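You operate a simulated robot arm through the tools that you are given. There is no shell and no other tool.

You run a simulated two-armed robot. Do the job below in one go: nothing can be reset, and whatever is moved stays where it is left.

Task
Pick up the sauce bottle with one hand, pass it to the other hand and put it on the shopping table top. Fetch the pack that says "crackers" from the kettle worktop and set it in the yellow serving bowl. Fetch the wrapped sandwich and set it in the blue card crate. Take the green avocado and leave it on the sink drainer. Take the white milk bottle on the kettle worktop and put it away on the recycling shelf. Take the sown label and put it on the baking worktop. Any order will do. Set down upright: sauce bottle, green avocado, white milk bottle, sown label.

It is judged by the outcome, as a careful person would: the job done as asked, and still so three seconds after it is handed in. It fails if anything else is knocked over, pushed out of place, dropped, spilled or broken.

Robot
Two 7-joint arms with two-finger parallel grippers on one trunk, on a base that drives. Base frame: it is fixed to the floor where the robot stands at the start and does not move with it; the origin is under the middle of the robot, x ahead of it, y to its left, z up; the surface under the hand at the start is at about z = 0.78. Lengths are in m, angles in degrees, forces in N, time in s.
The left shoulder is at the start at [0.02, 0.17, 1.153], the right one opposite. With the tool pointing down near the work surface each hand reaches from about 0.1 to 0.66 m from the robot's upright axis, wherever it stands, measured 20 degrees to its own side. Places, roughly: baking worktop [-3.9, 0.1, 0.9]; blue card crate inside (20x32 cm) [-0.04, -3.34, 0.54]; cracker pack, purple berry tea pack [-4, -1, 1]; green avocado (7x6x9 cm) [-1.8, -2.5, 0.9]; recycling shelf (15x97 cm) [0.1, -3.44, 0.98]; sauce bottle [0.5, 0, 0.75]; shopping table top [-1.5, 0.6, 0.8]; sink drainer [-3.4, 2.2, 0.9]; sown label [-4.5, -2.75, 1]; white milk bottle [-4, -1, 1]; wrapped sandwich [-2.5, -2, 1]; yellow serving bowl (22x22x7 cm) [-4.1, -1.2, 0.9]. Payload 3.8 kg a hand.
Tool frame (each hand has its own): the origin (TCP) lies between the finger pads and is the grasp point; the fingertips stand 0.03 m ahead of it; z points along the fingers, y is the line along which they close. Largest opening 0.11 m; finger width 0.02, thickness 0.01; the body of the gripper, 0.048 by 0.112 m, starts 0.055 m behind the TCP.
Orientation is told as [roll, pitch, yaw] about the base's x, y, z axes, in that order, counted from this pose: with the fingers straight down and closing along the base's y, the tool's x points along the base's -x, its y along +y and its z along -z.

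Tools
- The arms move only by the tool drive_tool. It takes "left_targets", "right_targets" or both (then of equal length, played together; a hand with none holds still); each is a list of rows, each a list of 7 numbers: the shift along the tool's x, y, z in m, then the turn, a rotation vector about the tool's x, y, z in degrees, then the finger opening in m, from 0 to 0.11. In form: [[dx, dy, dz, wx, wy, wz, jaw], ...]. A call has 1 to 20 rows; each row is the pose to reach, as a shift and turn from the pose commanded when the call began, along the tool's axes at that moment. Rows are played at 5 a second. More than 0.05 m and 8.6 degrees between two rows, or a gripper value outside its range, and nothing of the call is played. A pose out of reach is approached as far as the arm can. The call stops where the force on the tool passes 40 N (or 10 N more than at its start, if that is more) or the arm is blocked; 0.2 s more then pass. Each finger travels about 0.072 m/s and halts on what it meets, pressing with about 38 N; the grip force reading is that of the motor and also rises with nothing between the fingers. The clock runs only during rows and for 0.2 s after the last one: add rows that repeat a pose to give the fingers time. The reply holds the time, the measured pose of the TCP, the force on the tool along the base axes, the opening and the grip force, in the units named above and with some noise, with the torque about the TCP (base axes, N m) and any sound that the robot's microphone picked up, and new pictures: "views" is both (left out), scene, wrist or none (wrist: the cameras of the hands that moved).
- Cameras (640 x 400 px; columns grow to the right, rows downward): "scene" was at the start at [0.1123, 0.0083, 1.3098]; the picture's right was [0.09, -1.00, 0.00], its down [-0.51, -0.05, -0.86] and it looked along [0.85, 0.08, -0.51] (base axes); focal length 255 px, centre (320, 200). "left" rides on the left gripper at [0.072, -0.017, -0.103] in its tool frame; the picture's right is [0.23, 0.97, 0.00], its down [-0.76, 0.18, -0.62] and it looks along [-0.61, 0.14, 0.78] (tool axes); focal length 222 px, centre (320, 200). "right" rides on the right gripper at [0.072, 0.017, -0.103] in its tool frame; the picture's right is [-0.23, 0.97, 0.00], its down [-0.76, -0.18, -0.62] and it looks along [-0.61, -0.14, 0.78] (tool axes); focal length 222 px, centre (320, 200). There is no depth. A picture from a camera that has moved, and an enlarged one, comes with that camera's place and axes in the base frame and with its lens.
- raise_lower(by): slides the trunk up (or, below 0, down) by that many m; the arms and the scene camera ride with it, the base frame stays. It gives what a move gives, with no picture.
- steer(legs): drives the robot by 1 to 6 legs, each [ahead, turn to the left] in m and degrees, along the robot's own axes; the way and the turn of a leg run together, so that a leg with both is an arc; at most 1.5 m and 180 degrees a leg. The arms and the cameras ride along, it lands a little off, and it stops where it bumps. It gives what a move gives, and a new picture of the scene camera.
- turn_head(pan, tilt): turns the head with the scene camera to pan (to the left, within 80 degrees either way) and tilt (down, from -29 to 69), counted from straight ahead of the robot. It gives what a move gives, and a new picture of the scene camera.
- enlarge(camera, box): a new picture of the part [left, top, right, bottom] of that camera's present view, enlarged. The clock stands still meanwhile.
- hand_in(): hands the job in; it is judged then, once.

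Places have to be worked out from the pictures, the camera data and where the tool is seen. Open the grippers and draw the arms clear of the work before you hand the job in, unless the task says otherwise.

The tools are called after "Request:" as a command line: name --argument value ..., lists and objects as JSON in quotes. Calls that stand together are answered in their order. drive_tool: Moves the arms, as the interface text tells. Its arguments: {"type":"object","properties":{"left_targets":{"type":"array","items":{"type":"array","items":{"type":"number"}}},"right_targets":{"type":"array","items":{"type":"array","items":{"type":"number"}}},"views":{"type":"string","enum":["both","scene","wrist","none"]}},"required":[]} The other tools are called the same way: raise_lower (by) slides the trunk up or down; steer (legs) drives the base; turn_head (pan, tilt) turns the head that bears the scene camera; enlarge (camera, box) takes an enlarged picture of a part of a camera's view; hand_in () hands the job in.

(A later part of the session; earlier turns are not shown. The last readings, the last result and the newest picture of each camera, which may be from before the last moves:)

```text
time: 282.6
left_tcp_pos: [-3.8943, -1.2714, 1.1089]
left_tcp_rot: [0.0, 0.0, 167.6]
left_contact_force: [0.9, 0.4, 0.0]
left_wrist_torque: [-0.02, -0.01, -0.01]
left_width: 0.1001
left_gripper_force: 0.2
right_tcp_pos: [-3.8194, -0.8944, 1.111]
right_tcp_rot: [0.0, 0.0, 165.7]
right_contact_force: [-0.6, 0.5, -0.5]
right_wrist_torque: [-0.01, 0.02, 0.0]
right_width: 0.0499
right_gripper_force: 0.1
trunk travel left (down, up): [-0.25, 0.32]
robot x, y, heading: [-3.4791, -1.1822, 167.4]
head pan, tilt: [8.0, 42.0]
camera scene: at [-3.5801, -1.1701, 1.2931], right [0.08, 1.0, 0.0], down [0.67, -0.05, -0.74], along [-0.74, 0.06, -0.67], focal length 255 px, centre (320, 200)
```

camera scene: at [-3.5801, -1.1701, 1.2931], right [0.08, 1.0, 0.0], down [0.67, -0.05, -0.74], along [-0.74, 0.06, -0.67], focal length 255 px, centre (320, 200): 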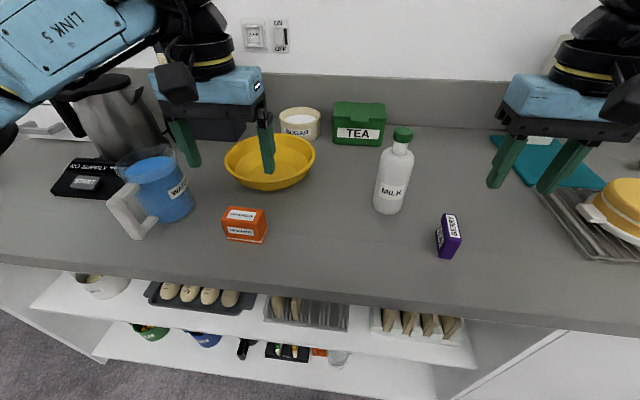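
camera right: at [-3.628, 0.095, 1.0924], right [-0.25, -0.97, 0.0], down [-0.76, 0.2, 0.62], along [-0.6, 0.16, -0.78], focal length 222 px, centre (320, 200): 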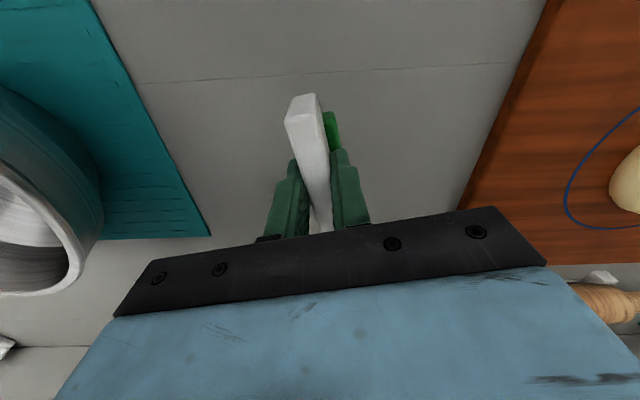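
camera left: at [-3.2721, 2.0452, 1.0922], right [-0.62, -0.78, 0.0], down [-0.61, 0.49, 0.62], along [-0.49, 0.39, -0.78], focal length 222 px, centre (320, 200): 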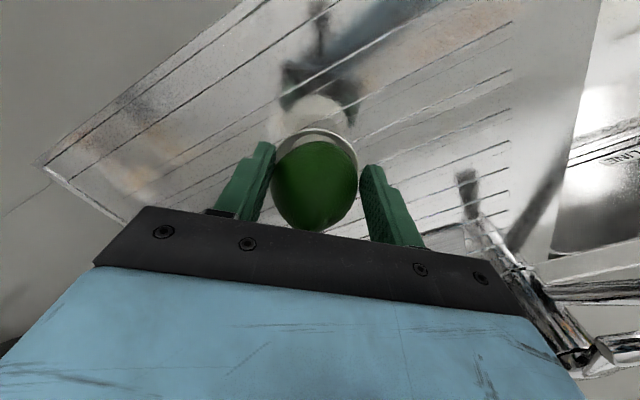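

The pack's centre is at (−3.925, −1.286), about 8 cm wide. I place the left hand above it, fully open, and stop a bit above for a check.

Request:
drive_tool --left_targets '[[-0.013, 0.01, 0, 0, 0, 0, 0.11], [-0.027, 0.021, 0.02, 0, 0, 0, 0.11], [-0.027, 0.021, 0.06, 0, 0, 0, 0.11], [-0.027, 0.021, 0.09, 0, 0, 0, 0.11], [-0.027, 0.021, 0.09, 0, 0, 0, 0.11]]'

Request:
enlarge --camera "scene" --box '[150, 130, 350, 270]'

```text
time: 283.8
left_tcp_pos: [-3.9264, -1.2859, 1.0205]
left_tcp_rot: [0.1, 0.0, 167.5]
left_contact_force: [-0.1, -0.5, -0.4]
left_wrist_torque: [0.04, -0.01, -0.02]
left_width: 0.11
left_gripper_force: 0.0
right_tcp_pos: [-3.8185, -0.8935, 1.1103]
right_tcp_rot: [-0.1, 0.0, 165.7]
right_contact_force: [0.2, 0.1, 0.9]
right_wrist_torque: [0.04, -0.01, 0.04]
right_width: 0.0499
right_gripper_force: 0.0
trunk travel left (down, up): [-0.25, 0.32]
robot x, y, heading: [-3.4796, -1.1816, 167.4]
head pan, tilt: [8.0, 42.0]
camera scene: at [-3.58, -1.17, 1.2931], right [0.08, 1.0, 0.0], down [0.67, -0.05, -0.74], along [-0.74, 0.06, -0.67], focal length 255 px, centre (320, 200)
camera left: at [-3.8517, -1.2847, 1.1238], right [0.01, -1.0, 0.0], down [-0.78, -0.01, 0.62], along [-0.62, -0.01, -0.78], focal length 222 px, centre (320, 200)
```

scene: 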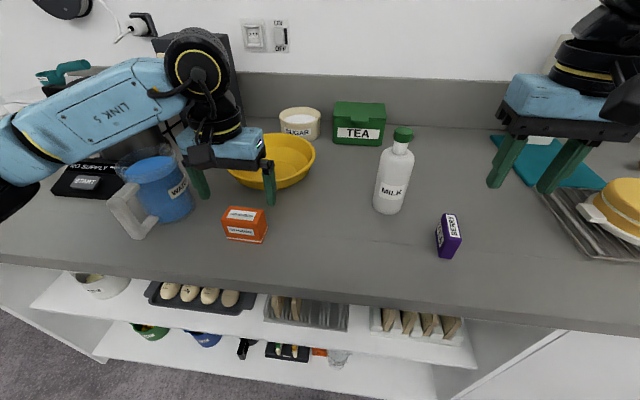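
left: 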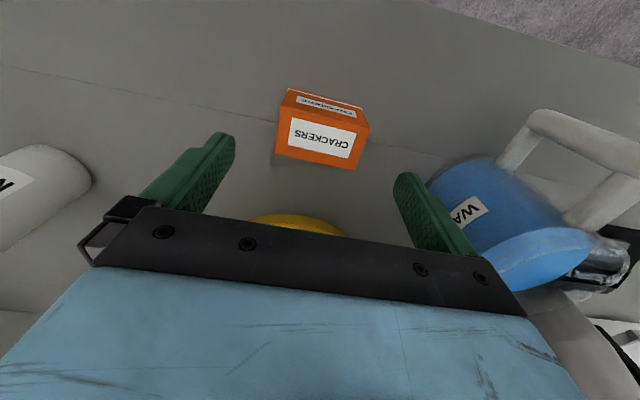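

```text
2.86 times, centred on (250, 200) of scene
camera zoom: at [-3.58, -1.17, 1.2931], right [0.08, 1.0, 0.0], down [0.67, -0.05, -0.74], along [-0.74, 0.06, -0.67], focal length 729 px, centre (520, 200)
```

zoom: 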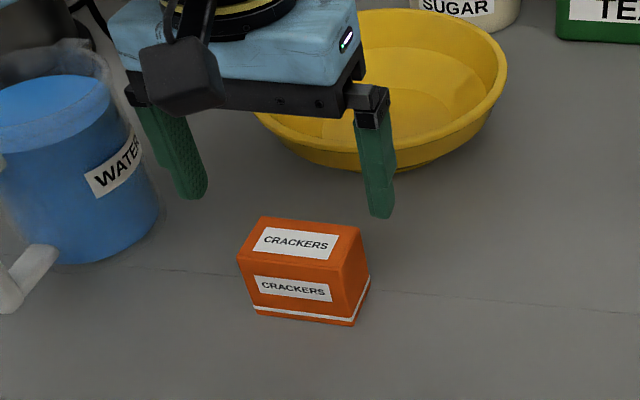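

The pack is centred between the fingers and the jug is clear by about 3 cm. I lower 6.5 cm and close.

Request:
drive_tool --left_targets '[[0, 0, 0.025, 0, 0, 0, 0.11], [0, 0, 0.05, 0, 0, 0, 0.11], [0, 0, 0.065, 0, 0, 0, 0.11], [0, 0, 0.065, 0, 0, 0, 0.09], [0, 0, 0.065, 0, 0, 0, 0.075], [0, 0, 0.065, 0, 0, 0, 0.06], [0, 0, 0.065, 0, 0, 0, 0.06]]'

```text
time: 285.4
left_tcp_pos: [-3.9249, -1.2872, 0.9568]
left_tcp_rot: [0.0, 0.0, 167.4]
left_contact_force: [-0.5, 0.9, 0.5]
left_wrist_torque: [0.01, 0.0, -0.03]
left_width: 0.0692
left_gripper_force: 37.7
right_tcp_pos: [-3.8195, -0.8951, 1.1103]
right_tcp_rot: [-0.1, 0.0, 165.7]
right_contact_force: [0.3, -0.4, 0.3]
right_wrist_torque: [-0.01, 0.0, 0.01]
right_width: 0.05
right_gripper_force: 0.1
trunk travel left (down, up): [-0.25, 0.32]
robot x, y, heading: [-3.4748, -1.1806, 167.4]
head pan, tilt: [8.0, 42.0]
camera scene: at [-3.5801, -1.1702, 1.2931], right [0.08, 1.0, 0.0], down [0.67, -0.05, -0.74], along [-0.74, 0.06, -0.67], focal length 255 px, centre (320, 200)
camera left: at [-3.8509, -1.2852, 1.0598], right [0.01, -1.0, 0.0], down [-0.78, -0.01, 0.62], along [-0.62, -0.01, -0.78], focal length 222 px, centre (320, 200)
```

scene: 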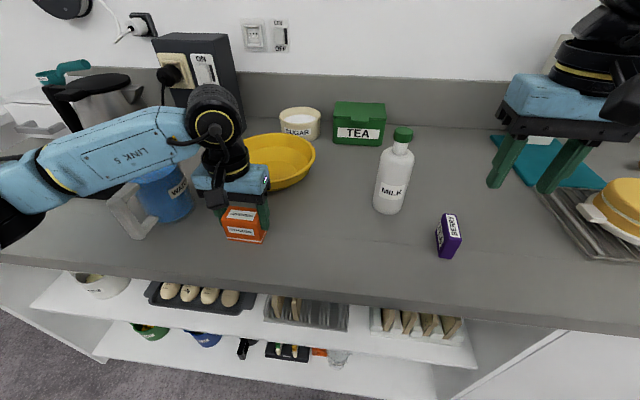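
left: 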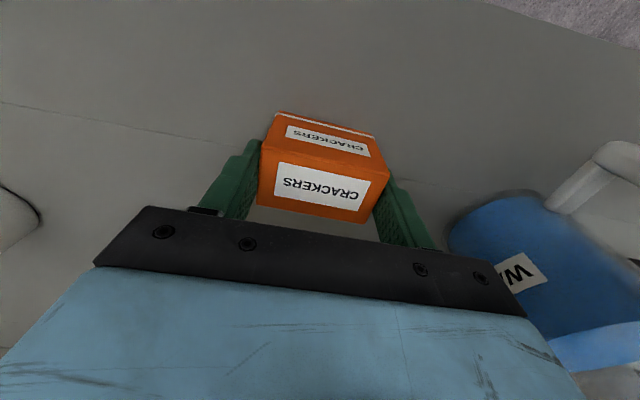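

The pack is gripped at 6.9 cm. I lift it 12 cm and carry it over the bowl centre (−4.09, −1.245).

Request:
drive_tool --left_targets '[[0, 0, -0.03, 0, 0, 0, 0.05], [0, 0, -0.07, 0, 0, 0, 0.05], [0, 0, -0.11, 0, 0, 0, 0.05], [-0.02, -0.001, -0.13, 0, 0, 0, 0.05], [-0.06, -0.002, -0.13, 0, 0, 0, 0.05], [-0.1, -0.003, -0.13, 0, 0, 0, 0.05], [-0.14, -0.005, -0.13, 0, 0, 0, 0.05], [-0.17, -0.0056, -0.13, 0, 0, 0, 0.05], [-0.17, -0.0056, -0.13, 0, 0, 0, 0.05]]'

Request:
enlarge --camera "scene" --box '[170, 60, 370, 220]'

```text
time: 287.4
left_tcp_pos: [-4.0914, -1.2445, 1.0863]
left_tcp_rot: [0.0, 0.1, 167.5]
left_contact_force: [-0.3, -0.6, -0.8]
left_wrist_torque: [0.04, 0.0, -0.01]
left_width: 0.0694
left_gripper_force: 37.7
right_tcp_pos: [-3.8195, -0.8942, 1.1096]
right_tcp_rot: [0.0, 0.0, 165.7]
right_contact_force: [0.8, 0.0, -0.3]
right_wrist_torque: [-0.02, -0.02, -0.01]
right_width: 0.0502
right_gripper_force: 0.1
trunk travel left (down, up): [-0.25, 0.32]
robot x, y, heading: [-3.4796, -1.1798, 167.6]
head pan, tilt: [8.0, 42.0]
camera scene: at [-3.5801, -1.1706, 1.2931], right [0.08, 1.0, 0.0], down [0.67, -0.05, -0.74], along [-0.74, 0.06, -0.67], focal length 255 px, centre (320, 200)
camera left: at [-4.0178, -1.2428, 1.1901], right [0.01, -1.0, 0.0], down [-0.78, -0.01, 0.62], along [-0.62, -0.01, -0.78], focal length 222 px, centre (320, 200)
```

scene: 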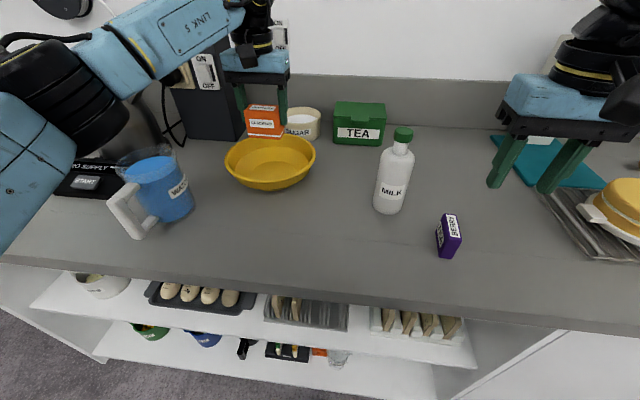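
left: 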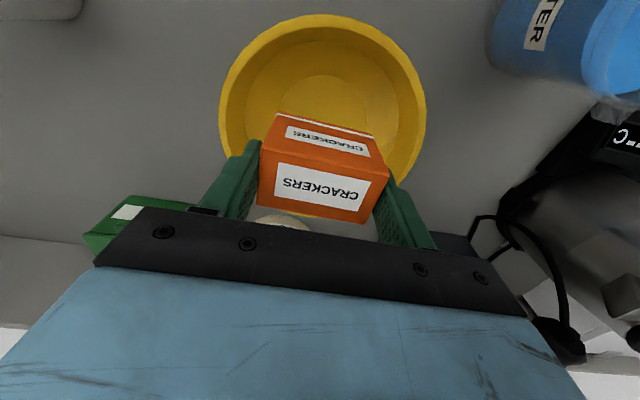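

```text
2.50 times, centred on (270, 140) of scene
camera zoom: at [-3.5801, -1.1706, 1.2931], right [0.08, 1.0, 0.0], down [0.67, -0.05, -0.74], along [-0.74, 0.06, -0.67], focal length 638 px, centre (445, 350)
```

zoom: 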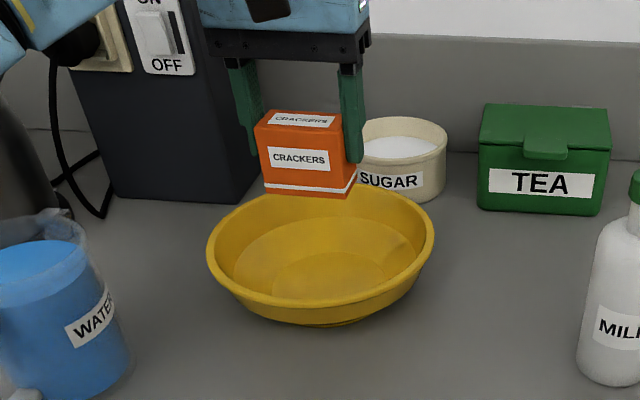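

The pack is centred over the bowl. I lower it into the bowl in steps.

Request:
drive_tool --left_targets '[[0, 0.002, 0.03, 0, 0, 0, 0.05], [0, 0.002, 0.06, 0, 0, 0, 0.05], [0, 0.002, 0.09, 0, 0, 0, 0.05], [0, 0.002, 0.108, 0, 0, 0, 0.05], [0, 0.002, 0.108, 0, 0, 0, 0.05]]' --views "scene"

Request:
drive_tool --left_targets '[[0, 0, 0.004, 0, 0, 0, 0.05], [0, 0, 0.008, 0, 0, 0, 0.05], [0, 0, 0.008, 0, 0, 0, 0.05]]' --views "none"

```text
time: 288.6
left_tcp_pos: [-4.0907, -1.2454, 0.9766]
left_tcp_rot: [0.0, -0.1, 167.4]
left_contact_force: [0.5, 0.7, -1.1]
left_wrist_torque: [-0.02, 0.02, 0.0]
left_width: 0.0694
left_gripper_force: 38.0
right_tcp_pos: [-3.8196, -0.894, 1.1104]
right_tcp_rot: [0.0, 0.0, 165.7]
right_contact_force: [0.3, -0.3, -0.1]
right_wrist_torque: [0.03, 0.0, 0.01]
right_width: 0.0504
right_gripper_force: 0.1
trunk travel left (down, up): [-0.25, 0.32]
robot x, y, heading: [-3.476, -1.1787, 167.4]
head pan, tilt: [8.0, 42.0]
camera scene: at [-3.5801, -1.1702, 1.2931], right [0.08, 1.0, 0.0], down [0.67, -0.05, -0.74], along [-0.74, 0.06, -0.67], focal length 255 px, centre (320, 200)
```

scene: 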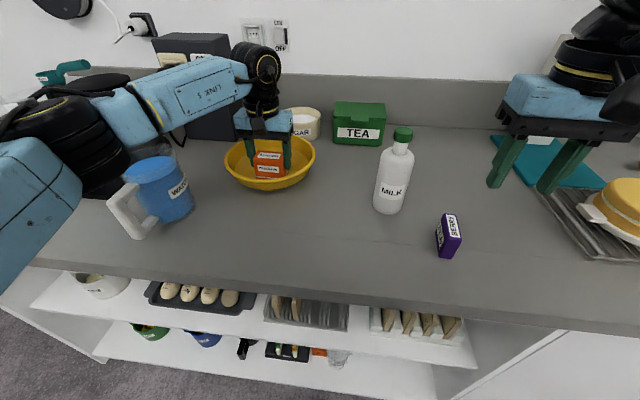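

```text
time: 289.4
left_tcp_pos: [-4.0911, -1.2458, 0.9711]
left_tcp_rot: [0.0, -0.2, 167.6]
left_contact_force: [-4.9, -1.2, 7.0]
left_wrist_torque: [0.17, 0.07, 0.16]
left_width: 0.0696
left_gripper_force: 37.6
right_tcp_pos: [-3.8188, -0.8945, 1.1101]
right_tcp_rot: [0.0, 0.0, 165.7]
right_contact_force: [0.7, -0.6, 0.3]
right_wrist_torque: [0.02, 0.0, -0.03]
right_width: 0.0502
right_gripper_force: 0.0
trunk travel left (down, up): [-0.25, 0.32]
robot x, y, heading: [-3.4803, -1.182, 167.4]
head pan, tilt: [8.0, 42.0]
```

The pack touches the bowl bottom. I open slightly and rise straight up.

Request:
drive_tool --left_targets '[[0, 0, 0, 0, 0, 0, 0.075], [0, 0, 0, 0, 0, 0, 0.085], [0, 0, 0, 0, 0, 0, 0.085], [0, 0, -0.02, 0, 0, 0, 0.085], [0, 0, -0.05, 0, 0, 0, 0.085], [0, 0, -0.09, 0, 0, 0, 0.085], [0, 0, -0.13, 0, 0, 0, 0.085], [0, 0, -0.15, 0, 0, 0, 0.085]]' --views "both"

Request:
enlarge --camera "scene" --box '[170, 80, 370, 220]'

```text
time: 291.2
left_tcp_pos: [-4.0889, -1.2471, 1.1193]
left_tcp_rot: [0.0, 0.0, 167.6]
left_contact_force: [0.1, 0.1, -1.0]
left_wrist_torque: [-0.05, 0.0, 0.0]
left_width: 0.085
left_gripper_force: 0.0
right_tcp_pos: [-3.818, -0.894, 1.1105]
right_tcp_rot: [0.0, 0.0, 165.7]
right_contact_force: [-0.4, 0.4, 0.0]
right_wrist_torque: [-0.04, -0.01, 0.0]
right_width: 0.05
right_gripper_force: 0.1
trunk travel left (down, up): [-0.25, 0.32]
robot x, y, heading: [-3.4807, -1.1836, 167.6]
head pan, tilt: [8.0, 42.0]
camera scene: at [-3.58, -1.1701, 1.2931], right [0.08, 1.0, 0.0], down [0.67, -0.05, -0.74], along [-0.74, 0.06, -0.67], focal length 255 px, centre (320, 200)
camera left: at [-4.0144, -1.2451, 1.2232], right [0.01, -1.0, 0.0], down [-0.78, -0.01, 0.62], along [-0.62, -0.01, -0.78], focal length 222 px, centre (320, 200)
```

scene: 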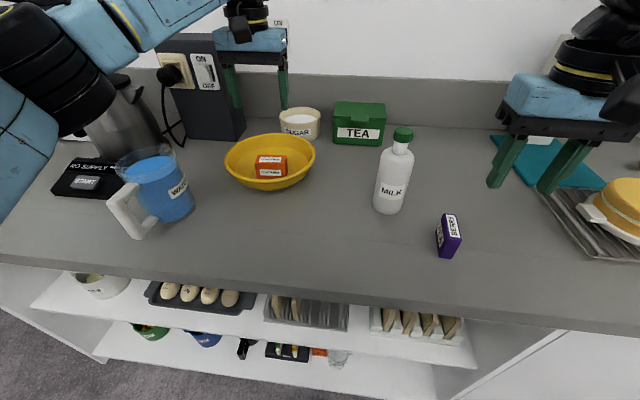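
left: 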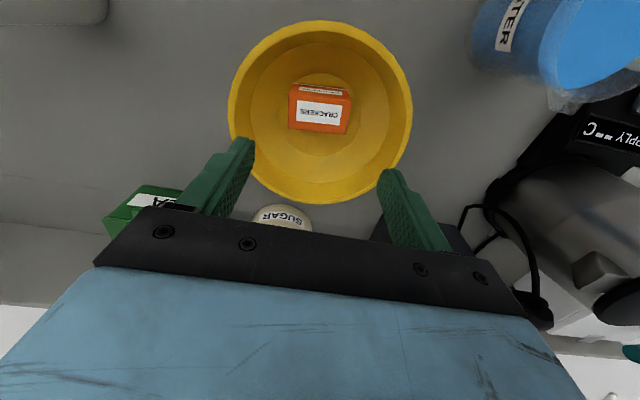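

```text
2.86 times, centred on (270, 150) of scene
camera zoom: at [-3.58, -1.1701, 1.2931], right [0.08, 1.0, 0.0], down [0.67, -0.05, -0.74], along [-0.74, 0.06, -0.67], focal length 729 px, centre (463, 343)
```

zoom: 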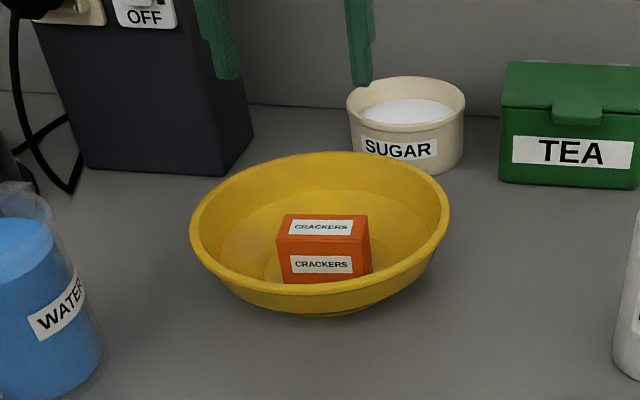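

The crackers are in the yellow bowl. I draw the left hand back, then raise the right hand, open it and bring it above the milk bottle at (−3.99, −0.982).

Request:
drive_tool --left_targets '[[0.03, 0, 0, 0, 0, 0, 0.085], [0.07, 0, 0, 0, 0, 0, 0.085], [0.11, 0, 0, 0, 0, 0, 0.085], [0.15, 0, 0, 0, 0, 0, 0.085], [0.19, 0.01, 0, 0, 0, 0, 0.085], [0.21, 0.01, 0, 0, 0, 0, 0.085], [0.21, 0.01, 0, 0, 0, 0, 0.085], [0.21, 0.01, 0, 0, 0, 0, 0.085], [0.21, 0.01, 0, 0, 0, 0, 0.085]]' --right_targets '[[0, 0, -0.02, 0, 0, 0, 0.06], [0, 0, -0.05, 0, 0, 0, 0.08], [-0.01, 0.01, -0.055, 0, 0, 0, 0.1], [-0.035, 0.03, -0.055, 0, 0, 0, 0.1], [-0.06, 0.053, -0.055, 0, 0, 0, 0.1], [-0.085, 0.075, -0.055, 0, 0, 0, 0.1], [-0.11, 0.097, -0.055, 0, 0, 0, 0.1], [-0.145, 0.128, -0.055, 0, 0, 0, 0.1], [-0.145, 0.128, -0.055, 0, 0, 0, 0.1]]'

Request:
enlarge --camera "right" --box '[170, 20, 470, 220]'

Request:
enlarge --camera "scene" --box '[310, 60, 480, 230]'

```text
time: 293.2
left_tcp_pos: [-3.8879, -1.3012, 1.1172]
left_tcp_rot: [0.0, 0.0, 167.5]
left_contact_force: [0.0, 0.0, -0.7]
left_wrist_torque: [-0.02, 0.0, -0.01]
left_width: 0.0851
left_gripper_force: 0.0
right_tcp_pos: [-3.9899, -0.9802, 1.1644]
right_tcp_rot: [-0.1, -0.1, 165.8]
right_contact_force: [-0.2, 0.5, 0.2]
right_wrist_torque: [-0.06, 0.01, 0.02]
right_width: 0.1001
right_gripper_force: 0.2
trunk travel left (down, up): [-0.25, 0.32]
robot x, y, heading: [-3.4785, -1.1849, 167.4]
head pan, tilt: [8.0, 42.0]
camera scene: at [-3.5796, -1.1692, 1.2931], right [0.08, 1.0, 0.0], down [0.67, -0.05, -0.74], along [-0.74, 0.06, -0.67], focal length 255 px, centre (320, 200)
camera right: at [-3.9239, -1.0158, 1.2699], right [-0.46, -0.89, 0.0], down [-0.69, 0.36, 0.62], along [-0.55, 0.29, -0.78], focal length 222 px, centre (320, 200)
camera left: at [-3.8125, -1.2992, 1.2217], right [0.01, -1.0, 0.0], down [-0.78, -0.01, 0.62], along [-0.62, -0.01, -0.78], focal length 222 px, centre (320, 200)
```

scene: 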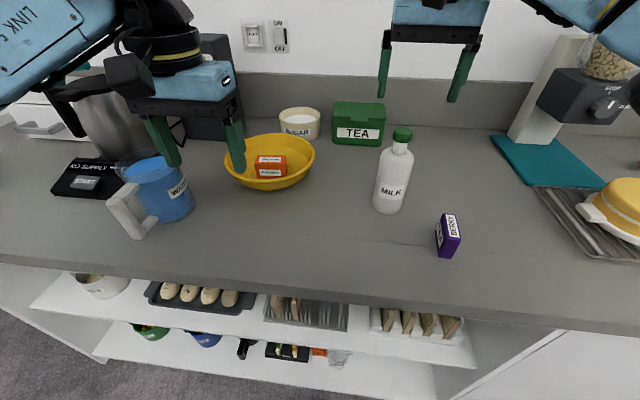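
right: 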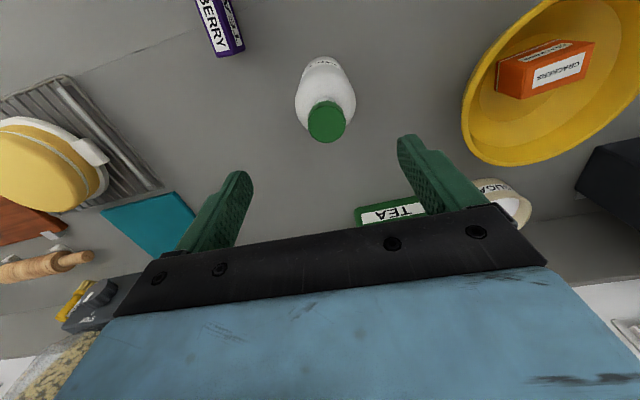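
left: 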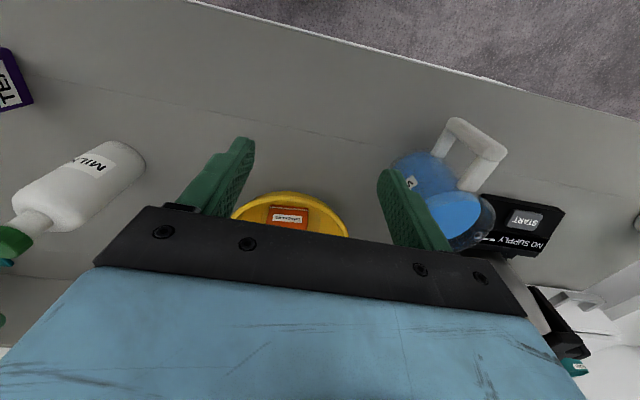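

```text
2.00 times, centred on (320, 120) of right
camera zoom: at [-3.9239, -1.0158, 1.2699], right [-0.46, -0.89, 0.0], down [-0.69, 0.36, 0.62], along [-0.55, 0.29, -0.78], focal length 444 px, centre (320, 360)
```

zoom: 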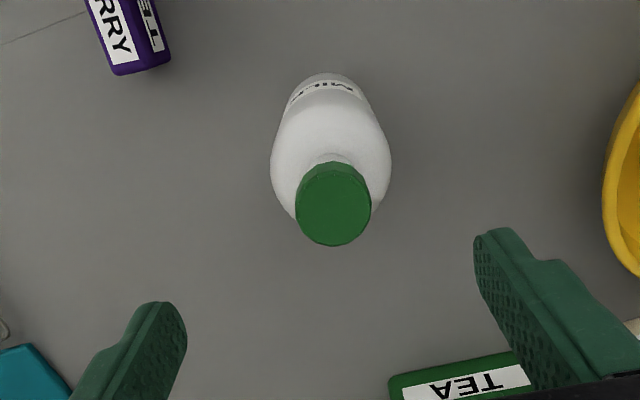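

```text
2.35 times, centred on (395, 145) of scene
camera zoom: at [-3.5796, -1.1692, 1.2931], right [0.08, 1.0, 0.0], down [0.67, -0.05, -0.74], along [-0.74, 0.06, -0.67], focal length 600 px, centre (144, 329)
```

zoom: 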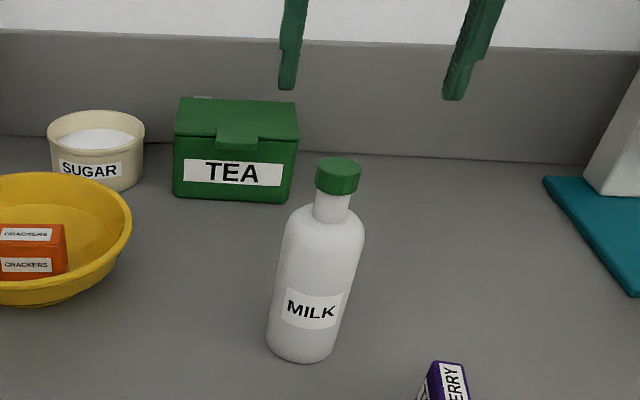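

The cap centre is at (−3.985, −0.990), cap top z ≈ 1.08. I correct by 1 cm, lower so the fingers enclose cap and neck, and close.

Request:
drive_tool --right_targets '[[0.007, 0.0085, 0.01, 0, 0, 0, 0.1], [0.007, 0.0085, 0.04, 0, 0, 0, 0.1], [0.007, 0.0085, 0.07, 0, 0, 0, 0.1], [0.007, 0.0085, 0.091, 0, 0, 0, 0.1], [0.007, 0.0085, 0.091, 0, 0, 0, 0.1]]'

Request:
enlarge --camera "scene" --box '[340, 70, 460, 220]'

Request:
enlarge --camera "right" --box '[170, 40, 470, 240]'

```text
time: 294.4
left_tcp_pos: [-3.8867, -1.3031, 1.1171]
left_tcp_rot: [0.0, 0.1, 167.4]
left_contact_force: [-0.2, 0.3, 0.1]
left_wrist_torque: [-0.02, 0.03, -0.02]
left_width: 0.085
left_gripper_force: 0.0
right_tcp_pos: [-3.9873, -0.9908, 1.0751]
right_tcp_rot: [-0.1, -0.1, 165.7]
right_contact_force: [0.3, -0.7, 0.0]
right_wrist_torque: [-0.04, 0.0, 0.0]
right_width: 0.0999
right_gripper_force: 0.1
trunk travel left (down, up): [-0.25, 0.32]
robot x, y, heading: [-3.4778, -1.1835, 167.2]
head pan, tilt: [8.0, 42.0]
camera scene: at [-3.58, -1.1702, 1.2931], right [0.08, 1.0, 0.0], down [0.67, -0.05, -0.74], along [-0.74, 0.06, -0.67], focal length 255 px, centre (320, 200)
camera right: at [-3.9219, -1.0264, 1.1794], right [-0.46, -0.89, 0.0], down [-0.69, 0.36, 0.62], along [-0.55, 0.29, -0.78], focal length 222 px, centre (320, 200)
```

scene: 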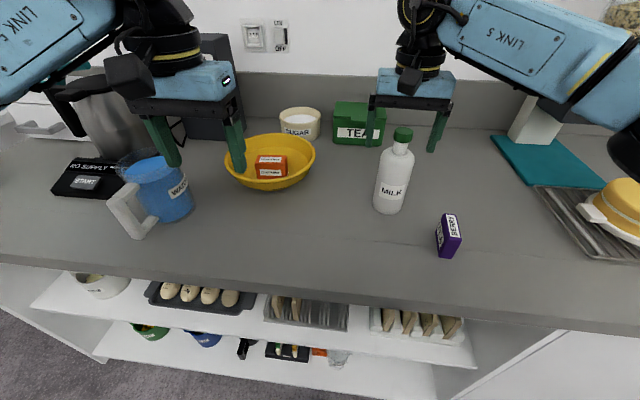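
right: 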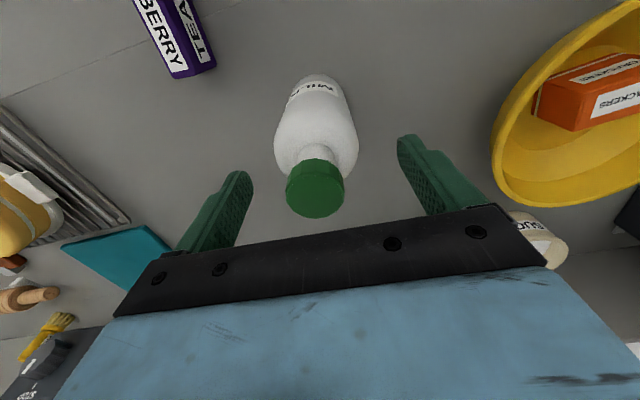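

```text
2.67 times, centred on (400, 145) of scene
camera zoom: at [-3.58, -1.1702, 1.2931], right [0.08, 1.0, 0.0], down [0.67, -0.05, -0.74], along [-0.74, 0.06, -0.67], focal length 680 px, centre (107, 347)
```

zoom: 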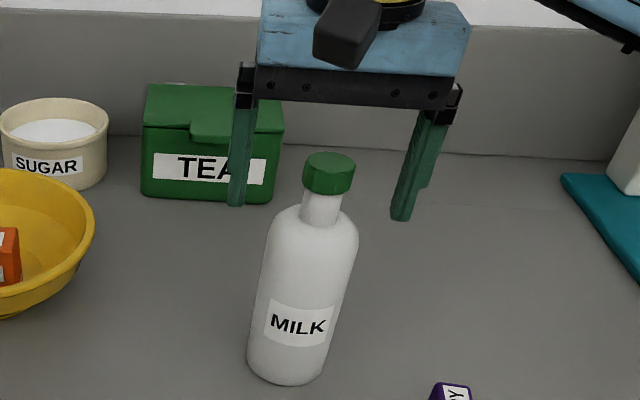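

```text
2.00 times, centred on (320, 140) of right
camera zoom: at [-3.9219, -1.0264, 1.1794], right [-0.46, -0.89, 0.0], down [-0.69, 0.36, 0.62], along [-0.55, 0.29, -0.78], focal length 444 px, centre (320, 320)
```

zoom: 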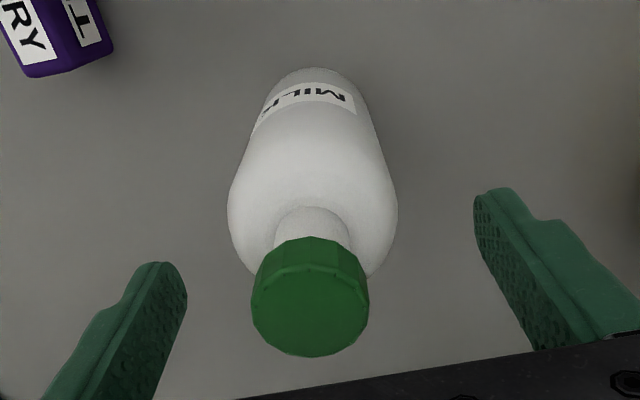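

The fingers straddle cap and neck symmetrically with the tips at the shoulder. I close.

Request:
drive_tool --right_targets '[[0, 0, 0, 0, 0, 0, 0.075], [0, 0, 0, 0, 0, 0, 0.05], [0, 0, 0, 0, 0, 0, 0.03], [0, 0, 0, 0, 0, 0, 0.015], [0, 0, 0, 0, 0, 0, 0.015], [0, 0, 0, 0, 0, 0, 0.015]]'

Request:
enlarge --camera "scene" --box '[340, 70, 460, 220]'

```text
time: 295.8
left_tcp_pos: [-3.8862, -1.3005, 1.1177]
left_tcp_rot: [0.0, 0.0, 167.5]
left_contact_force: [0.8, -0.7, 0.4]
left_wrist_torque: [0.0, 0.0, 0.0]
left_width: 0.0851
left_gripper_force: 0.0
right_tcp_pos: [-3.9871, -0.9907, 1.0755]
right_tcp_rot: [0.0, 0.0, 165.7]
right_contact_force: [0.2, 0.7, -0.8]
right_wrist_torque: [0.08, -0.01, -0.02]
right_width: 0.0318
right_gripper_force: 38.1
trunk travel left (down, up): [-0.25, 0.32]
robot x, y, heading: [-3.4784, -1.1811, 167.4]
head pan, tilt: [8.0, 42.0]
camera scene: at [-3.5801, -1.1701, 1.2931], right [0.08, 1.0, 0.0], down [0.67, -0.05, -0.74], along [-0.74, 0.06, -0.67], focal length 255 px, centre (320, 200)
camera right: at [-3.922, -1.0262, 1.1797], right [-0.46, -0.89, 0.0], down [-0.69, 0.36, 0.62], along [-0.55, 0.29, -0.78], focal length 222 px, centre (320, 200)
```

scene: 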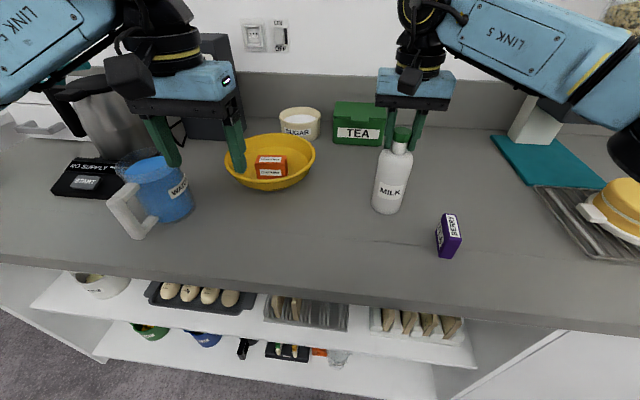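
right: 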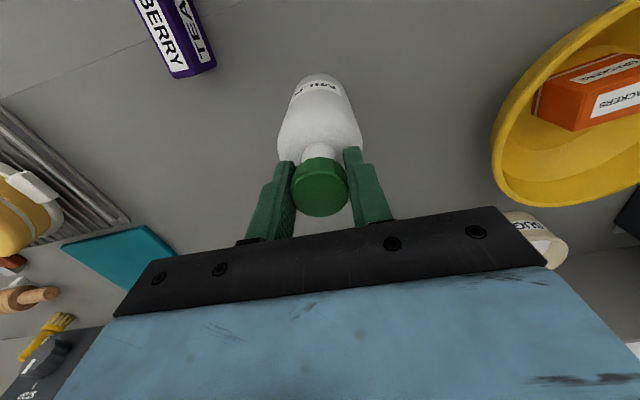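

```text
2.67 times, centred on (400, 145) of scene
camera zoom: at [-3.5801, -1.1701, 1.2931], right [0.08, 1.0, 0.0], down [0.67, -0.05, -0.74], along [-0.74, 0.06, -0.67], focal length 680 px, centre (107, 347)
```

zoom: 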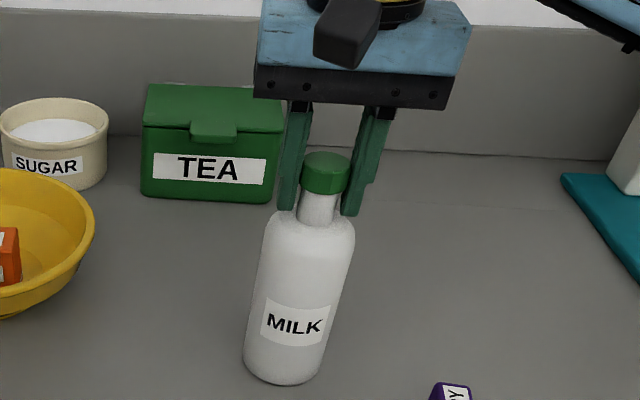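

Gripped at 3.2 cm. I lift the milk slowly and check that it follows.

Request:
drive_tool --right_targets '[[0, 0, -0.01, 0, 0, 0, 0.015], [0, 0, -0.03, 0, 0, 0, 0.015], [0, 0, -0.05, 0, 0, 0, 0.015], [0, 0, -0.08, 0, 0, 0, 0.015], [0, 0, -0.11, 0, 0, 0, 0.015], [0, 0, -0.13, 0, 0, 0, 0.015], [0, 0, -0.13, 0, 0, 0, 0.015]]' --views "scene"

```text
time: 297.4
left_tcp_pos: [-3.8873, -1.301, 1.1167]
left_tcp_rot: [-0.1, 0.0, 167.5]
left_contact_force: [-0.8, -0.1, -0.1]
left_wrist_torque: [0.02, -0.02, 0.03]
left_width: 0.0849
left_gripper_force: 0.1
right_tcp_pos: [-3.9867, -0.9901, 1.2065]
right_tcp_rot: [0.0, 0.0, 165.7]
right_contact_force: [-0.2, -0.4, -0.9]
right_wrist_torque: [0.03, -0.01, -0.02]
right_width: 0.0321
right_gripper_force: 38.1
trunk travel left (down, up): [-0.25, 0.32]
robot x, y, heading: [-3.4775, -1.1802, 167.4]
head pan, tilt: [8.0, 42.0]
camera scene: at [-3.5802, -1.1699, 1.293], right [0.08, 1.0, 0.0], down [0.67, -0.05, -0.74], along [-0.74, 0.06, -0.67], focal length 255 px, centre (320, 200)
```

scene: 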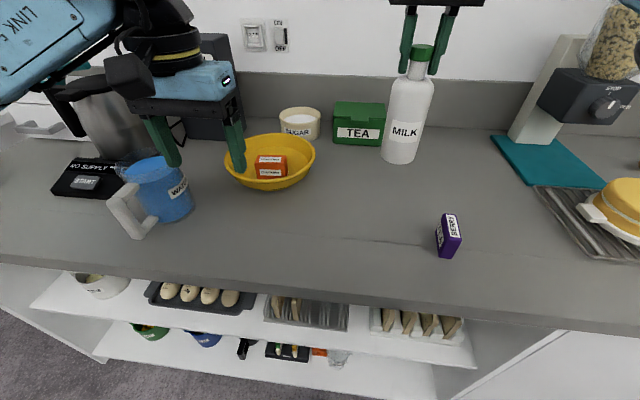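

The milk follows steadily. I bring the right hand back to carrying pose, then drive toward the west side of the bench for the sandwich at about (−2.46, −2.12).

Request:
drive_tool --right_targets '[[0.03, -0.02, 0, 0, 0, 0, 0.015], [0.06, -0.05, 0, 0, 0, 0, 0.015], [0.09, -0.08, 0, 0, 0, 0, 0.015], [0.12, -0.11, 0, 0, 0, 0, 0.015], [0.15, -0.13, 0, 0, 0, 0, 0.015], [0.17, -0.14, 0, 0, 0, 0, 0.015], [0.17, -0.14, 0, 0, 0, 0, 0.015]]' --views "none"

Request:
steer --legs '[[-0.3, 0], [0, 121], [0.62, 0], [0, 47]]'

Request:
turn_head --pan 0 --tilt 30

```text
time: 299.0
left_tcp_pos: [-3.8875, -1.3018, 1.1164]
left_tcp_rot: [0.0, 0.0, 167.4]
left_contact_force: [-0.6, 0.4, 0.0]
left_wrist_torque: [0.02, 0.0, -0.01]
left_width: 0.0849
left_gripper_force: 0.1
right_tcp_pos: [-3.7889, -0.8961, 1.2033]
right_tcp_rot: [-0.1, 0.0, 165.8]
right_contact_force: [0.9, 0.5, -0.2]
right_wrist_torque: [0.01, 0.02, 0.0]
right_width: 0.0321
right_gripper_force: 38.4
trunk travel left (down, up): [-0.25, 0.32]
robot x, y, heading: [-3.4775, -1.1821, 167.5]
head pan, tilt: [8.0, 42.0]
```

```text
time: 311.3
left_tcp_pos: [-2.5561, -1.7622, 1.1168]
left_tcp_rot: [0.0, 0.0, -22.8]
left_contact_force: [-0.1, 0.0, 0.4]
left_wrist_torque: [-0.02, 0.01, -0.01]
left_width: 0.0848
left_gripper_force: 0.1
right_tcp_pos: [-2.7274, -2.1433, 1.2048]
right_tcp_rot: [0.0, -0.1, -24.6]
right_contact_force: [-0.2, -0.3, -0.5]
right_wrist_torque: [-0.01, 0.02, -0.02]
right_width: 0.0321
right_gripper_force: 37.7
trunk travel left (down, up): [-0.25, 0.32]
robot x, y, heading: [-2.9825, -1.8112, -22.8]
head pan, tilt: [8.0, 42.0]
camera scene: at [-2.8791, -1.838, 1.2931], right [-0.25, -0.97, 0.0], down [-0.65, 0.17, -0.74], along [0.72, -0.19, -0.67], focal length 255 px, centre (320, 200)
```

scene: 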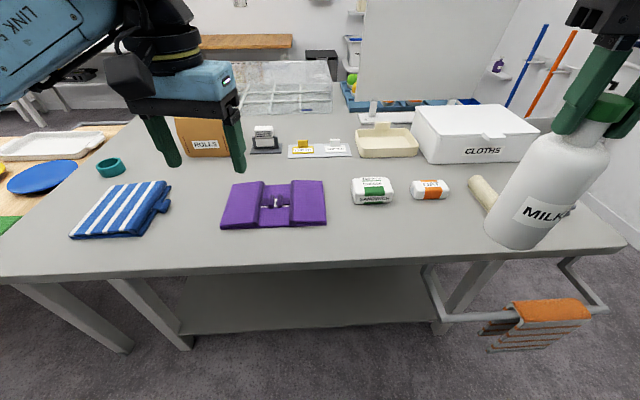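

```text
time: 312.0
left_tcp_pos: [-2.556, -1.7633, 1.1176]
left_tcp_rot: [-0.1, 0.0, -22.8]
left_contact_force: [-1.1, -0.5, -0.4]
left_wrist_torque: [0.01, -0.02, 0.04]
left_width: 0.0849
left_gripper_force: 0.1
right_tcp_pos: [-2.7263, -2.1446, 1.2048]
right_tcp_rot: [0.1, 0.0, -24.6]
right_contact_force: [-0.4, 0.5, -0.8]
right_wrist_torque: [0.01, -0.01, 0.01]
right_width: 0.0321
right_gripper_force: 38.2
trunk travel left (down, up): [-0.25, 0.32]
robot x, y, heading: [-2.9807, -1.805, -23.0]
head pan, tilt: [0.0, 30.0]
camera scene: at [-2.8766, -1.8519, 1.3113], right [-0.39, -0.92, 0.0], down [-0.46, 0.19, -0.87], along [0.8, -0.33, -0.5], focal length 255 px, centre (320, 200)
```

scene: 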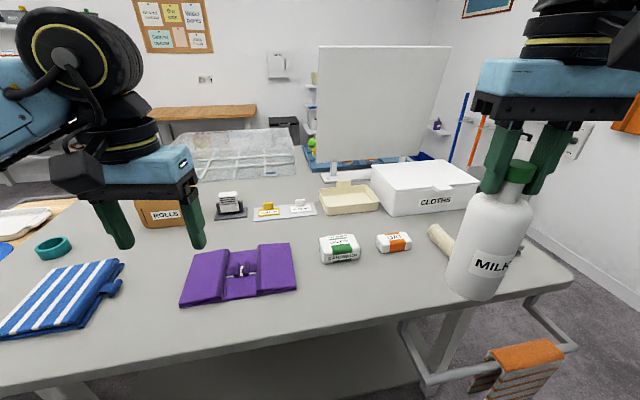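

I zoom in on the two wrapped packs to read their labels.

Request:
enlarge --camera "scene" --box '[290, 210, 430, 290]'

```text
4.57 times, centred on (360, 250) of scene
camera zoom: at [-2.8766, -1.8519, 1.3113], right [-0.39, -0.92, 0.0], down [-0.46, 0.19, -0.87], along [0.8, -0.33, -0.5], focal length 1166 px, centre (137, -29)
```

zoom: 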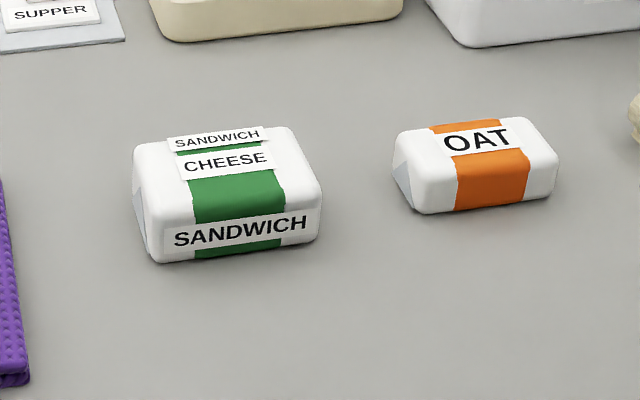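

The left pack reads "CHEESE SANDWICH" — that's the one, at about (−2.43, −2.09), roughly 10 × 6.5 × 4.5 cm. I tuck the milk further out of the way and edge 8 cm closer.

Request:
drive_tool --right_targets '[[0.02, -0.015, 0, 0, 0, 0, 0.015], [0.04, -0.03, 0, 0, 0, 0, 0.015], [0.06, -0.045, 0, 0, 0, 0, 0.015], [0.06, -0.045, 0, 0, 0, 0, 0.015]]' --views "none"

Request:
steer --legs '[[0.08, 0]]'

Request:
turn_head --pan 0 --tilt 42

Request:
enlarge --camera "scene" --box '[260, 140, 420, 250]'

```text
time: 313.0
left_tcp_pos: [-2.5566, -1.7625, 1.1168]
left_tcp_rot: [0.1, 0.0, -22.8]
left_contact_force: [-0.9, 0.2, -0.6]
left_wrist_torque: [0.0, 0.04, 0.02]
left_width: 0.0851
left_gripper_force: 0.2
right_tcp_pos: [-2.7984, -2.1598, 1.204]
right_tcp_rot: [0.0, 0.0, -24.5]
right_contact_force: [-0.9, 0.2, -0.8]
right_wrist_torque: [0.0, 0.02, 0.02]
right_width: 0.0321
right_gripper_force: 37.7
trunk travel left (down, up): [-0.25, 0.32]
robot x, y, heading: [-2.9815, -1.8105, -22.9]
head pan, tilt: [0.0, 30.0]
```

```text
time: 314.1
left_tcp_pos: [-2.4824, -1.793, 1.117]
left_tcp_rot: [0.0, 0.0, -22.7]
left_contact_force: [0.5, -0.1, 0.6]
left_wrist_torque: [0.0, 0.02, 0.0]
left_width: 0.0849
left_gripper_force: 0.0
right_tcp_pos: [-2.7248, -2.1914, 1.2047]
right_tcp_rot: [0.0, 0.0, -24.5]
right_contact_force: [-0.3, -0.7, -0.2]
right_wrist_torque: [0.0, 0.03, 0.0]
right_width: 0.0317
right_gripper_force: 38.0
trunk travel left (down, up): [-0.25, 0.32]
robot x, y, heading: [-2.9061, -1.8419, -22.7]
head pan, tilt: [0.0, 30.0]
camera scene: at [-2.8023, -1.883, 1.3113], right [-0.39, -0.92, 0.0], down [-0.46, 0.19, -0.87], along [0.8, -0.33, -0.5], focal length 255 px, centre (320, 200)
```

scene: 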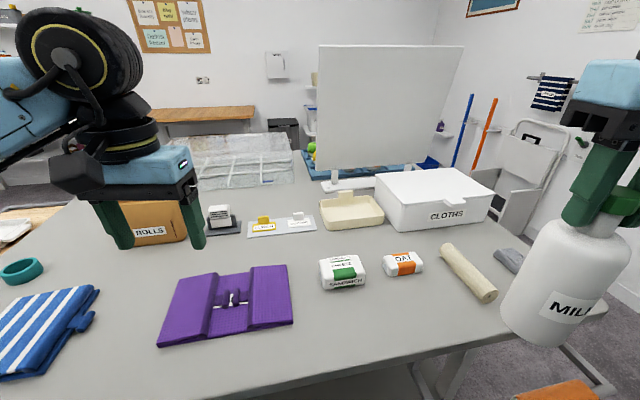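

```text
time: 314.8
left_tcp_pos: [-2.4836, -1.794, 1.1172]
left_tcp_rot: [0.1, 0.0, -22.7]
left_contact_force: [0.4, 0.5, -0.5]
left_wrist_torque: [0.01, 0.03, -0.03]
left_width: 0.085
left_gripper_force: 0.1
right_tcp_pos: [-2.726, -2.1915, 1.205]
right_tcp_rot: [0.0, -0.1, -24.6]
right_contact_force: [-0.2, 0.2, -1.0]
right_wrist_torque: [-0.02, 0.01, 0.01]
right_width: 0.0317
right_gripper_force: 38.2
trunk travel left (down, up): [-0.25, 0.32]
robot x, y, heading: [-2.9049, -1.8392, -22.9]
head pan, tilt: [0.0, 42.0]
camera scene: at [-2.8097, -1.8799, 1.2931], right [-0.39, -0.92, 0.0], down [-0.62, 0.26, -0.74], along [0.69, -0.29, -0.67], focal length 255 px, centre (320, 200)
```

scene: 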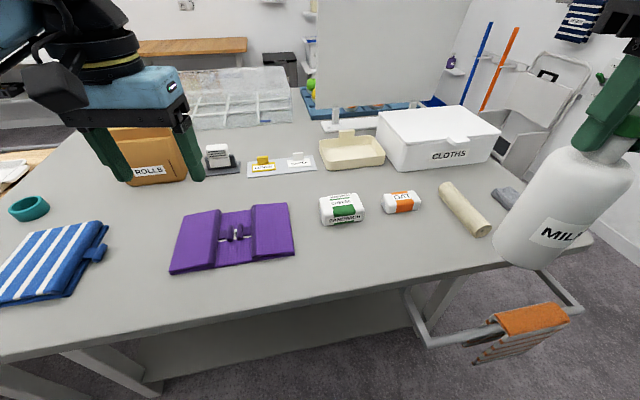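

```text
3.64 times, centred on (340, 195) of scene
camera zoom: at [-2.8097, -1.8799, 1.2931], right [-0.39, -0.92, 0.0], down [-0.62, 0.26, -0.74], along [0.69, -0.29, -0.67], focal length 927 px, centre (247, 218)
```

zoom: 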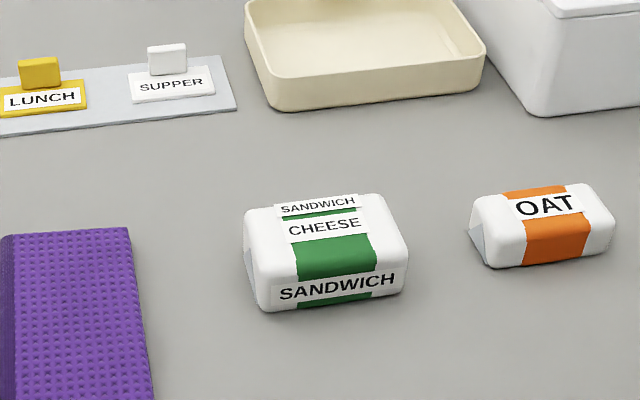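

The sandwich's centre is at (−2.426, −2.095), its long side nearly along y. I turn the left hand by 95° so it closes across the short side while moving above it.

Request:
drive_tool --left_targets '[[-0.01, -0.02, 0, 0, 0, -7.3, 0.1], [-0.025, -0.04, 0, 0, 0, -14.6, 0.1], [-0.04, -0.06, 0, 0, 0, -22, 0.1], [-0.055, -0.08, 0, 0, 0, -29.3, 0.1], [-0.07, -0.1, 0, 0, 0, -36.6, 0.1], [-0.085, -0.12, 0, 0, 0, -44, 0.1], [-0.1, -0.14, 0, 0, 0, -51.2, 0.1], [-0.115, -0.16, 0, 0, 0, -58.5, 0.1], [-0.13, -0.18, 0, 0, 0, -65.8, 0.1], [-0.145, -0.2, 0, 0, 0, -73, 0.1], [-0.155, -0.22, 0, 0, 0, -80.5, 0.1], [-0.165, -0.24, 0.02, 0, 0, -88, 0.1], [-0.169, -0.2555, 0.04, 0, 0, -95, 0.1], [-0.169, -0.2555, 0.04, 0, 0, -95, 0.1]]'

Request:
enlarge --camera "left" --box '[170, 20, 470, 220]'

```text
time: 317.8
left_tcp_pos: [-2.426, -2.0924, 1.077]
left_tcp_rot: [0.0, 0.0, 72.3]
left_contact_force: [0.8, -0.1, -0.9]
left_wrist_torque: [-0.02, -0.03, -0.02]
left_width: 0.1001
left_gripper_force: 0.1
right_tcp_pos: [-2.7255, -2.1907, 1.2048]
right_tcp_rot: [0.0, -0.1, -24.6]
right_contact_force: [0.2, 0.2, -0.4]
right_wrist_torque: [0.01, 0.03, 0.02]
right_width: 0.0321
right_gripper_force: 38.3
trunk travel left (down, up): [-0.25, 0.32]
robot x, y, heading: [-2.909, -1.8385, -22.6]
head pan, tilt: [0.0, 42.0]
camera scene: at [-2.8095, -1.8797, 1.2931], right [-0.39, -0.92, 0.0], down [-0.62, 0.26, -0.74], along [0.69, -0.29, -0.67], focal length 255 px, centre (320, 200)
camera left: at [-2.4307, -2.1661, 1.1811], right [-1.0, 0.08, 0.0], down [0.06, 0.78, 0.62], along [0.05, 0.62, -0.78], focal length 222 px, centre (320, 200)
```

scene: 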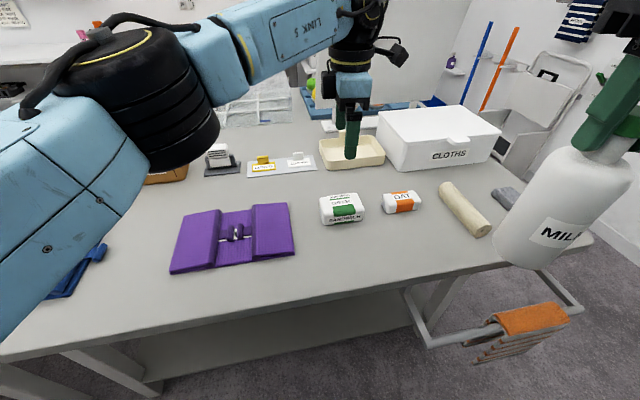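
left: 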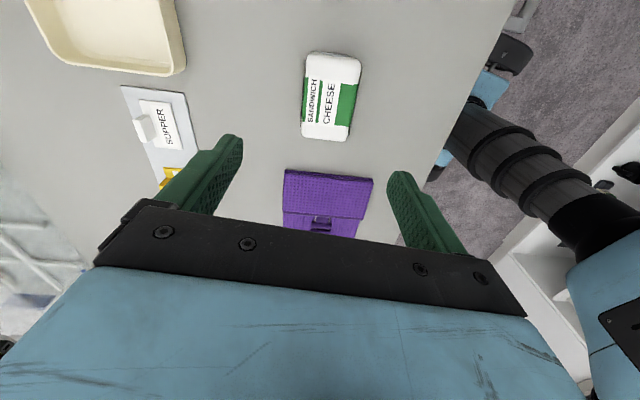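

```text
2.00 times, centred on (320, 120) of left
camera zoom: at [-2.4307, -2.1661, 1.1811], right [-1.0, 0.08, 0.0], down [0.06, 0.78, 0.62], along [0.05, 0.62, -0.78], focal length 444 px, centre (320, 360)
```

zoom: 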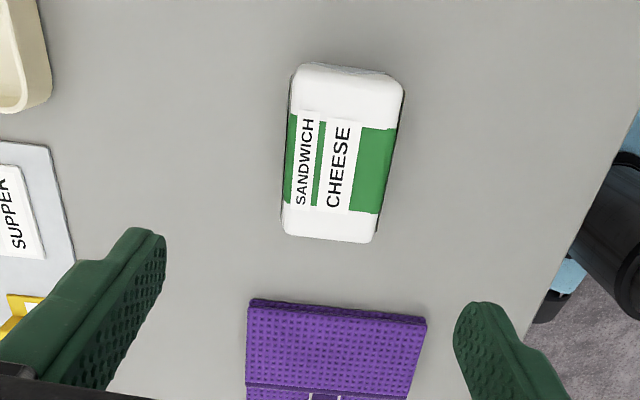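

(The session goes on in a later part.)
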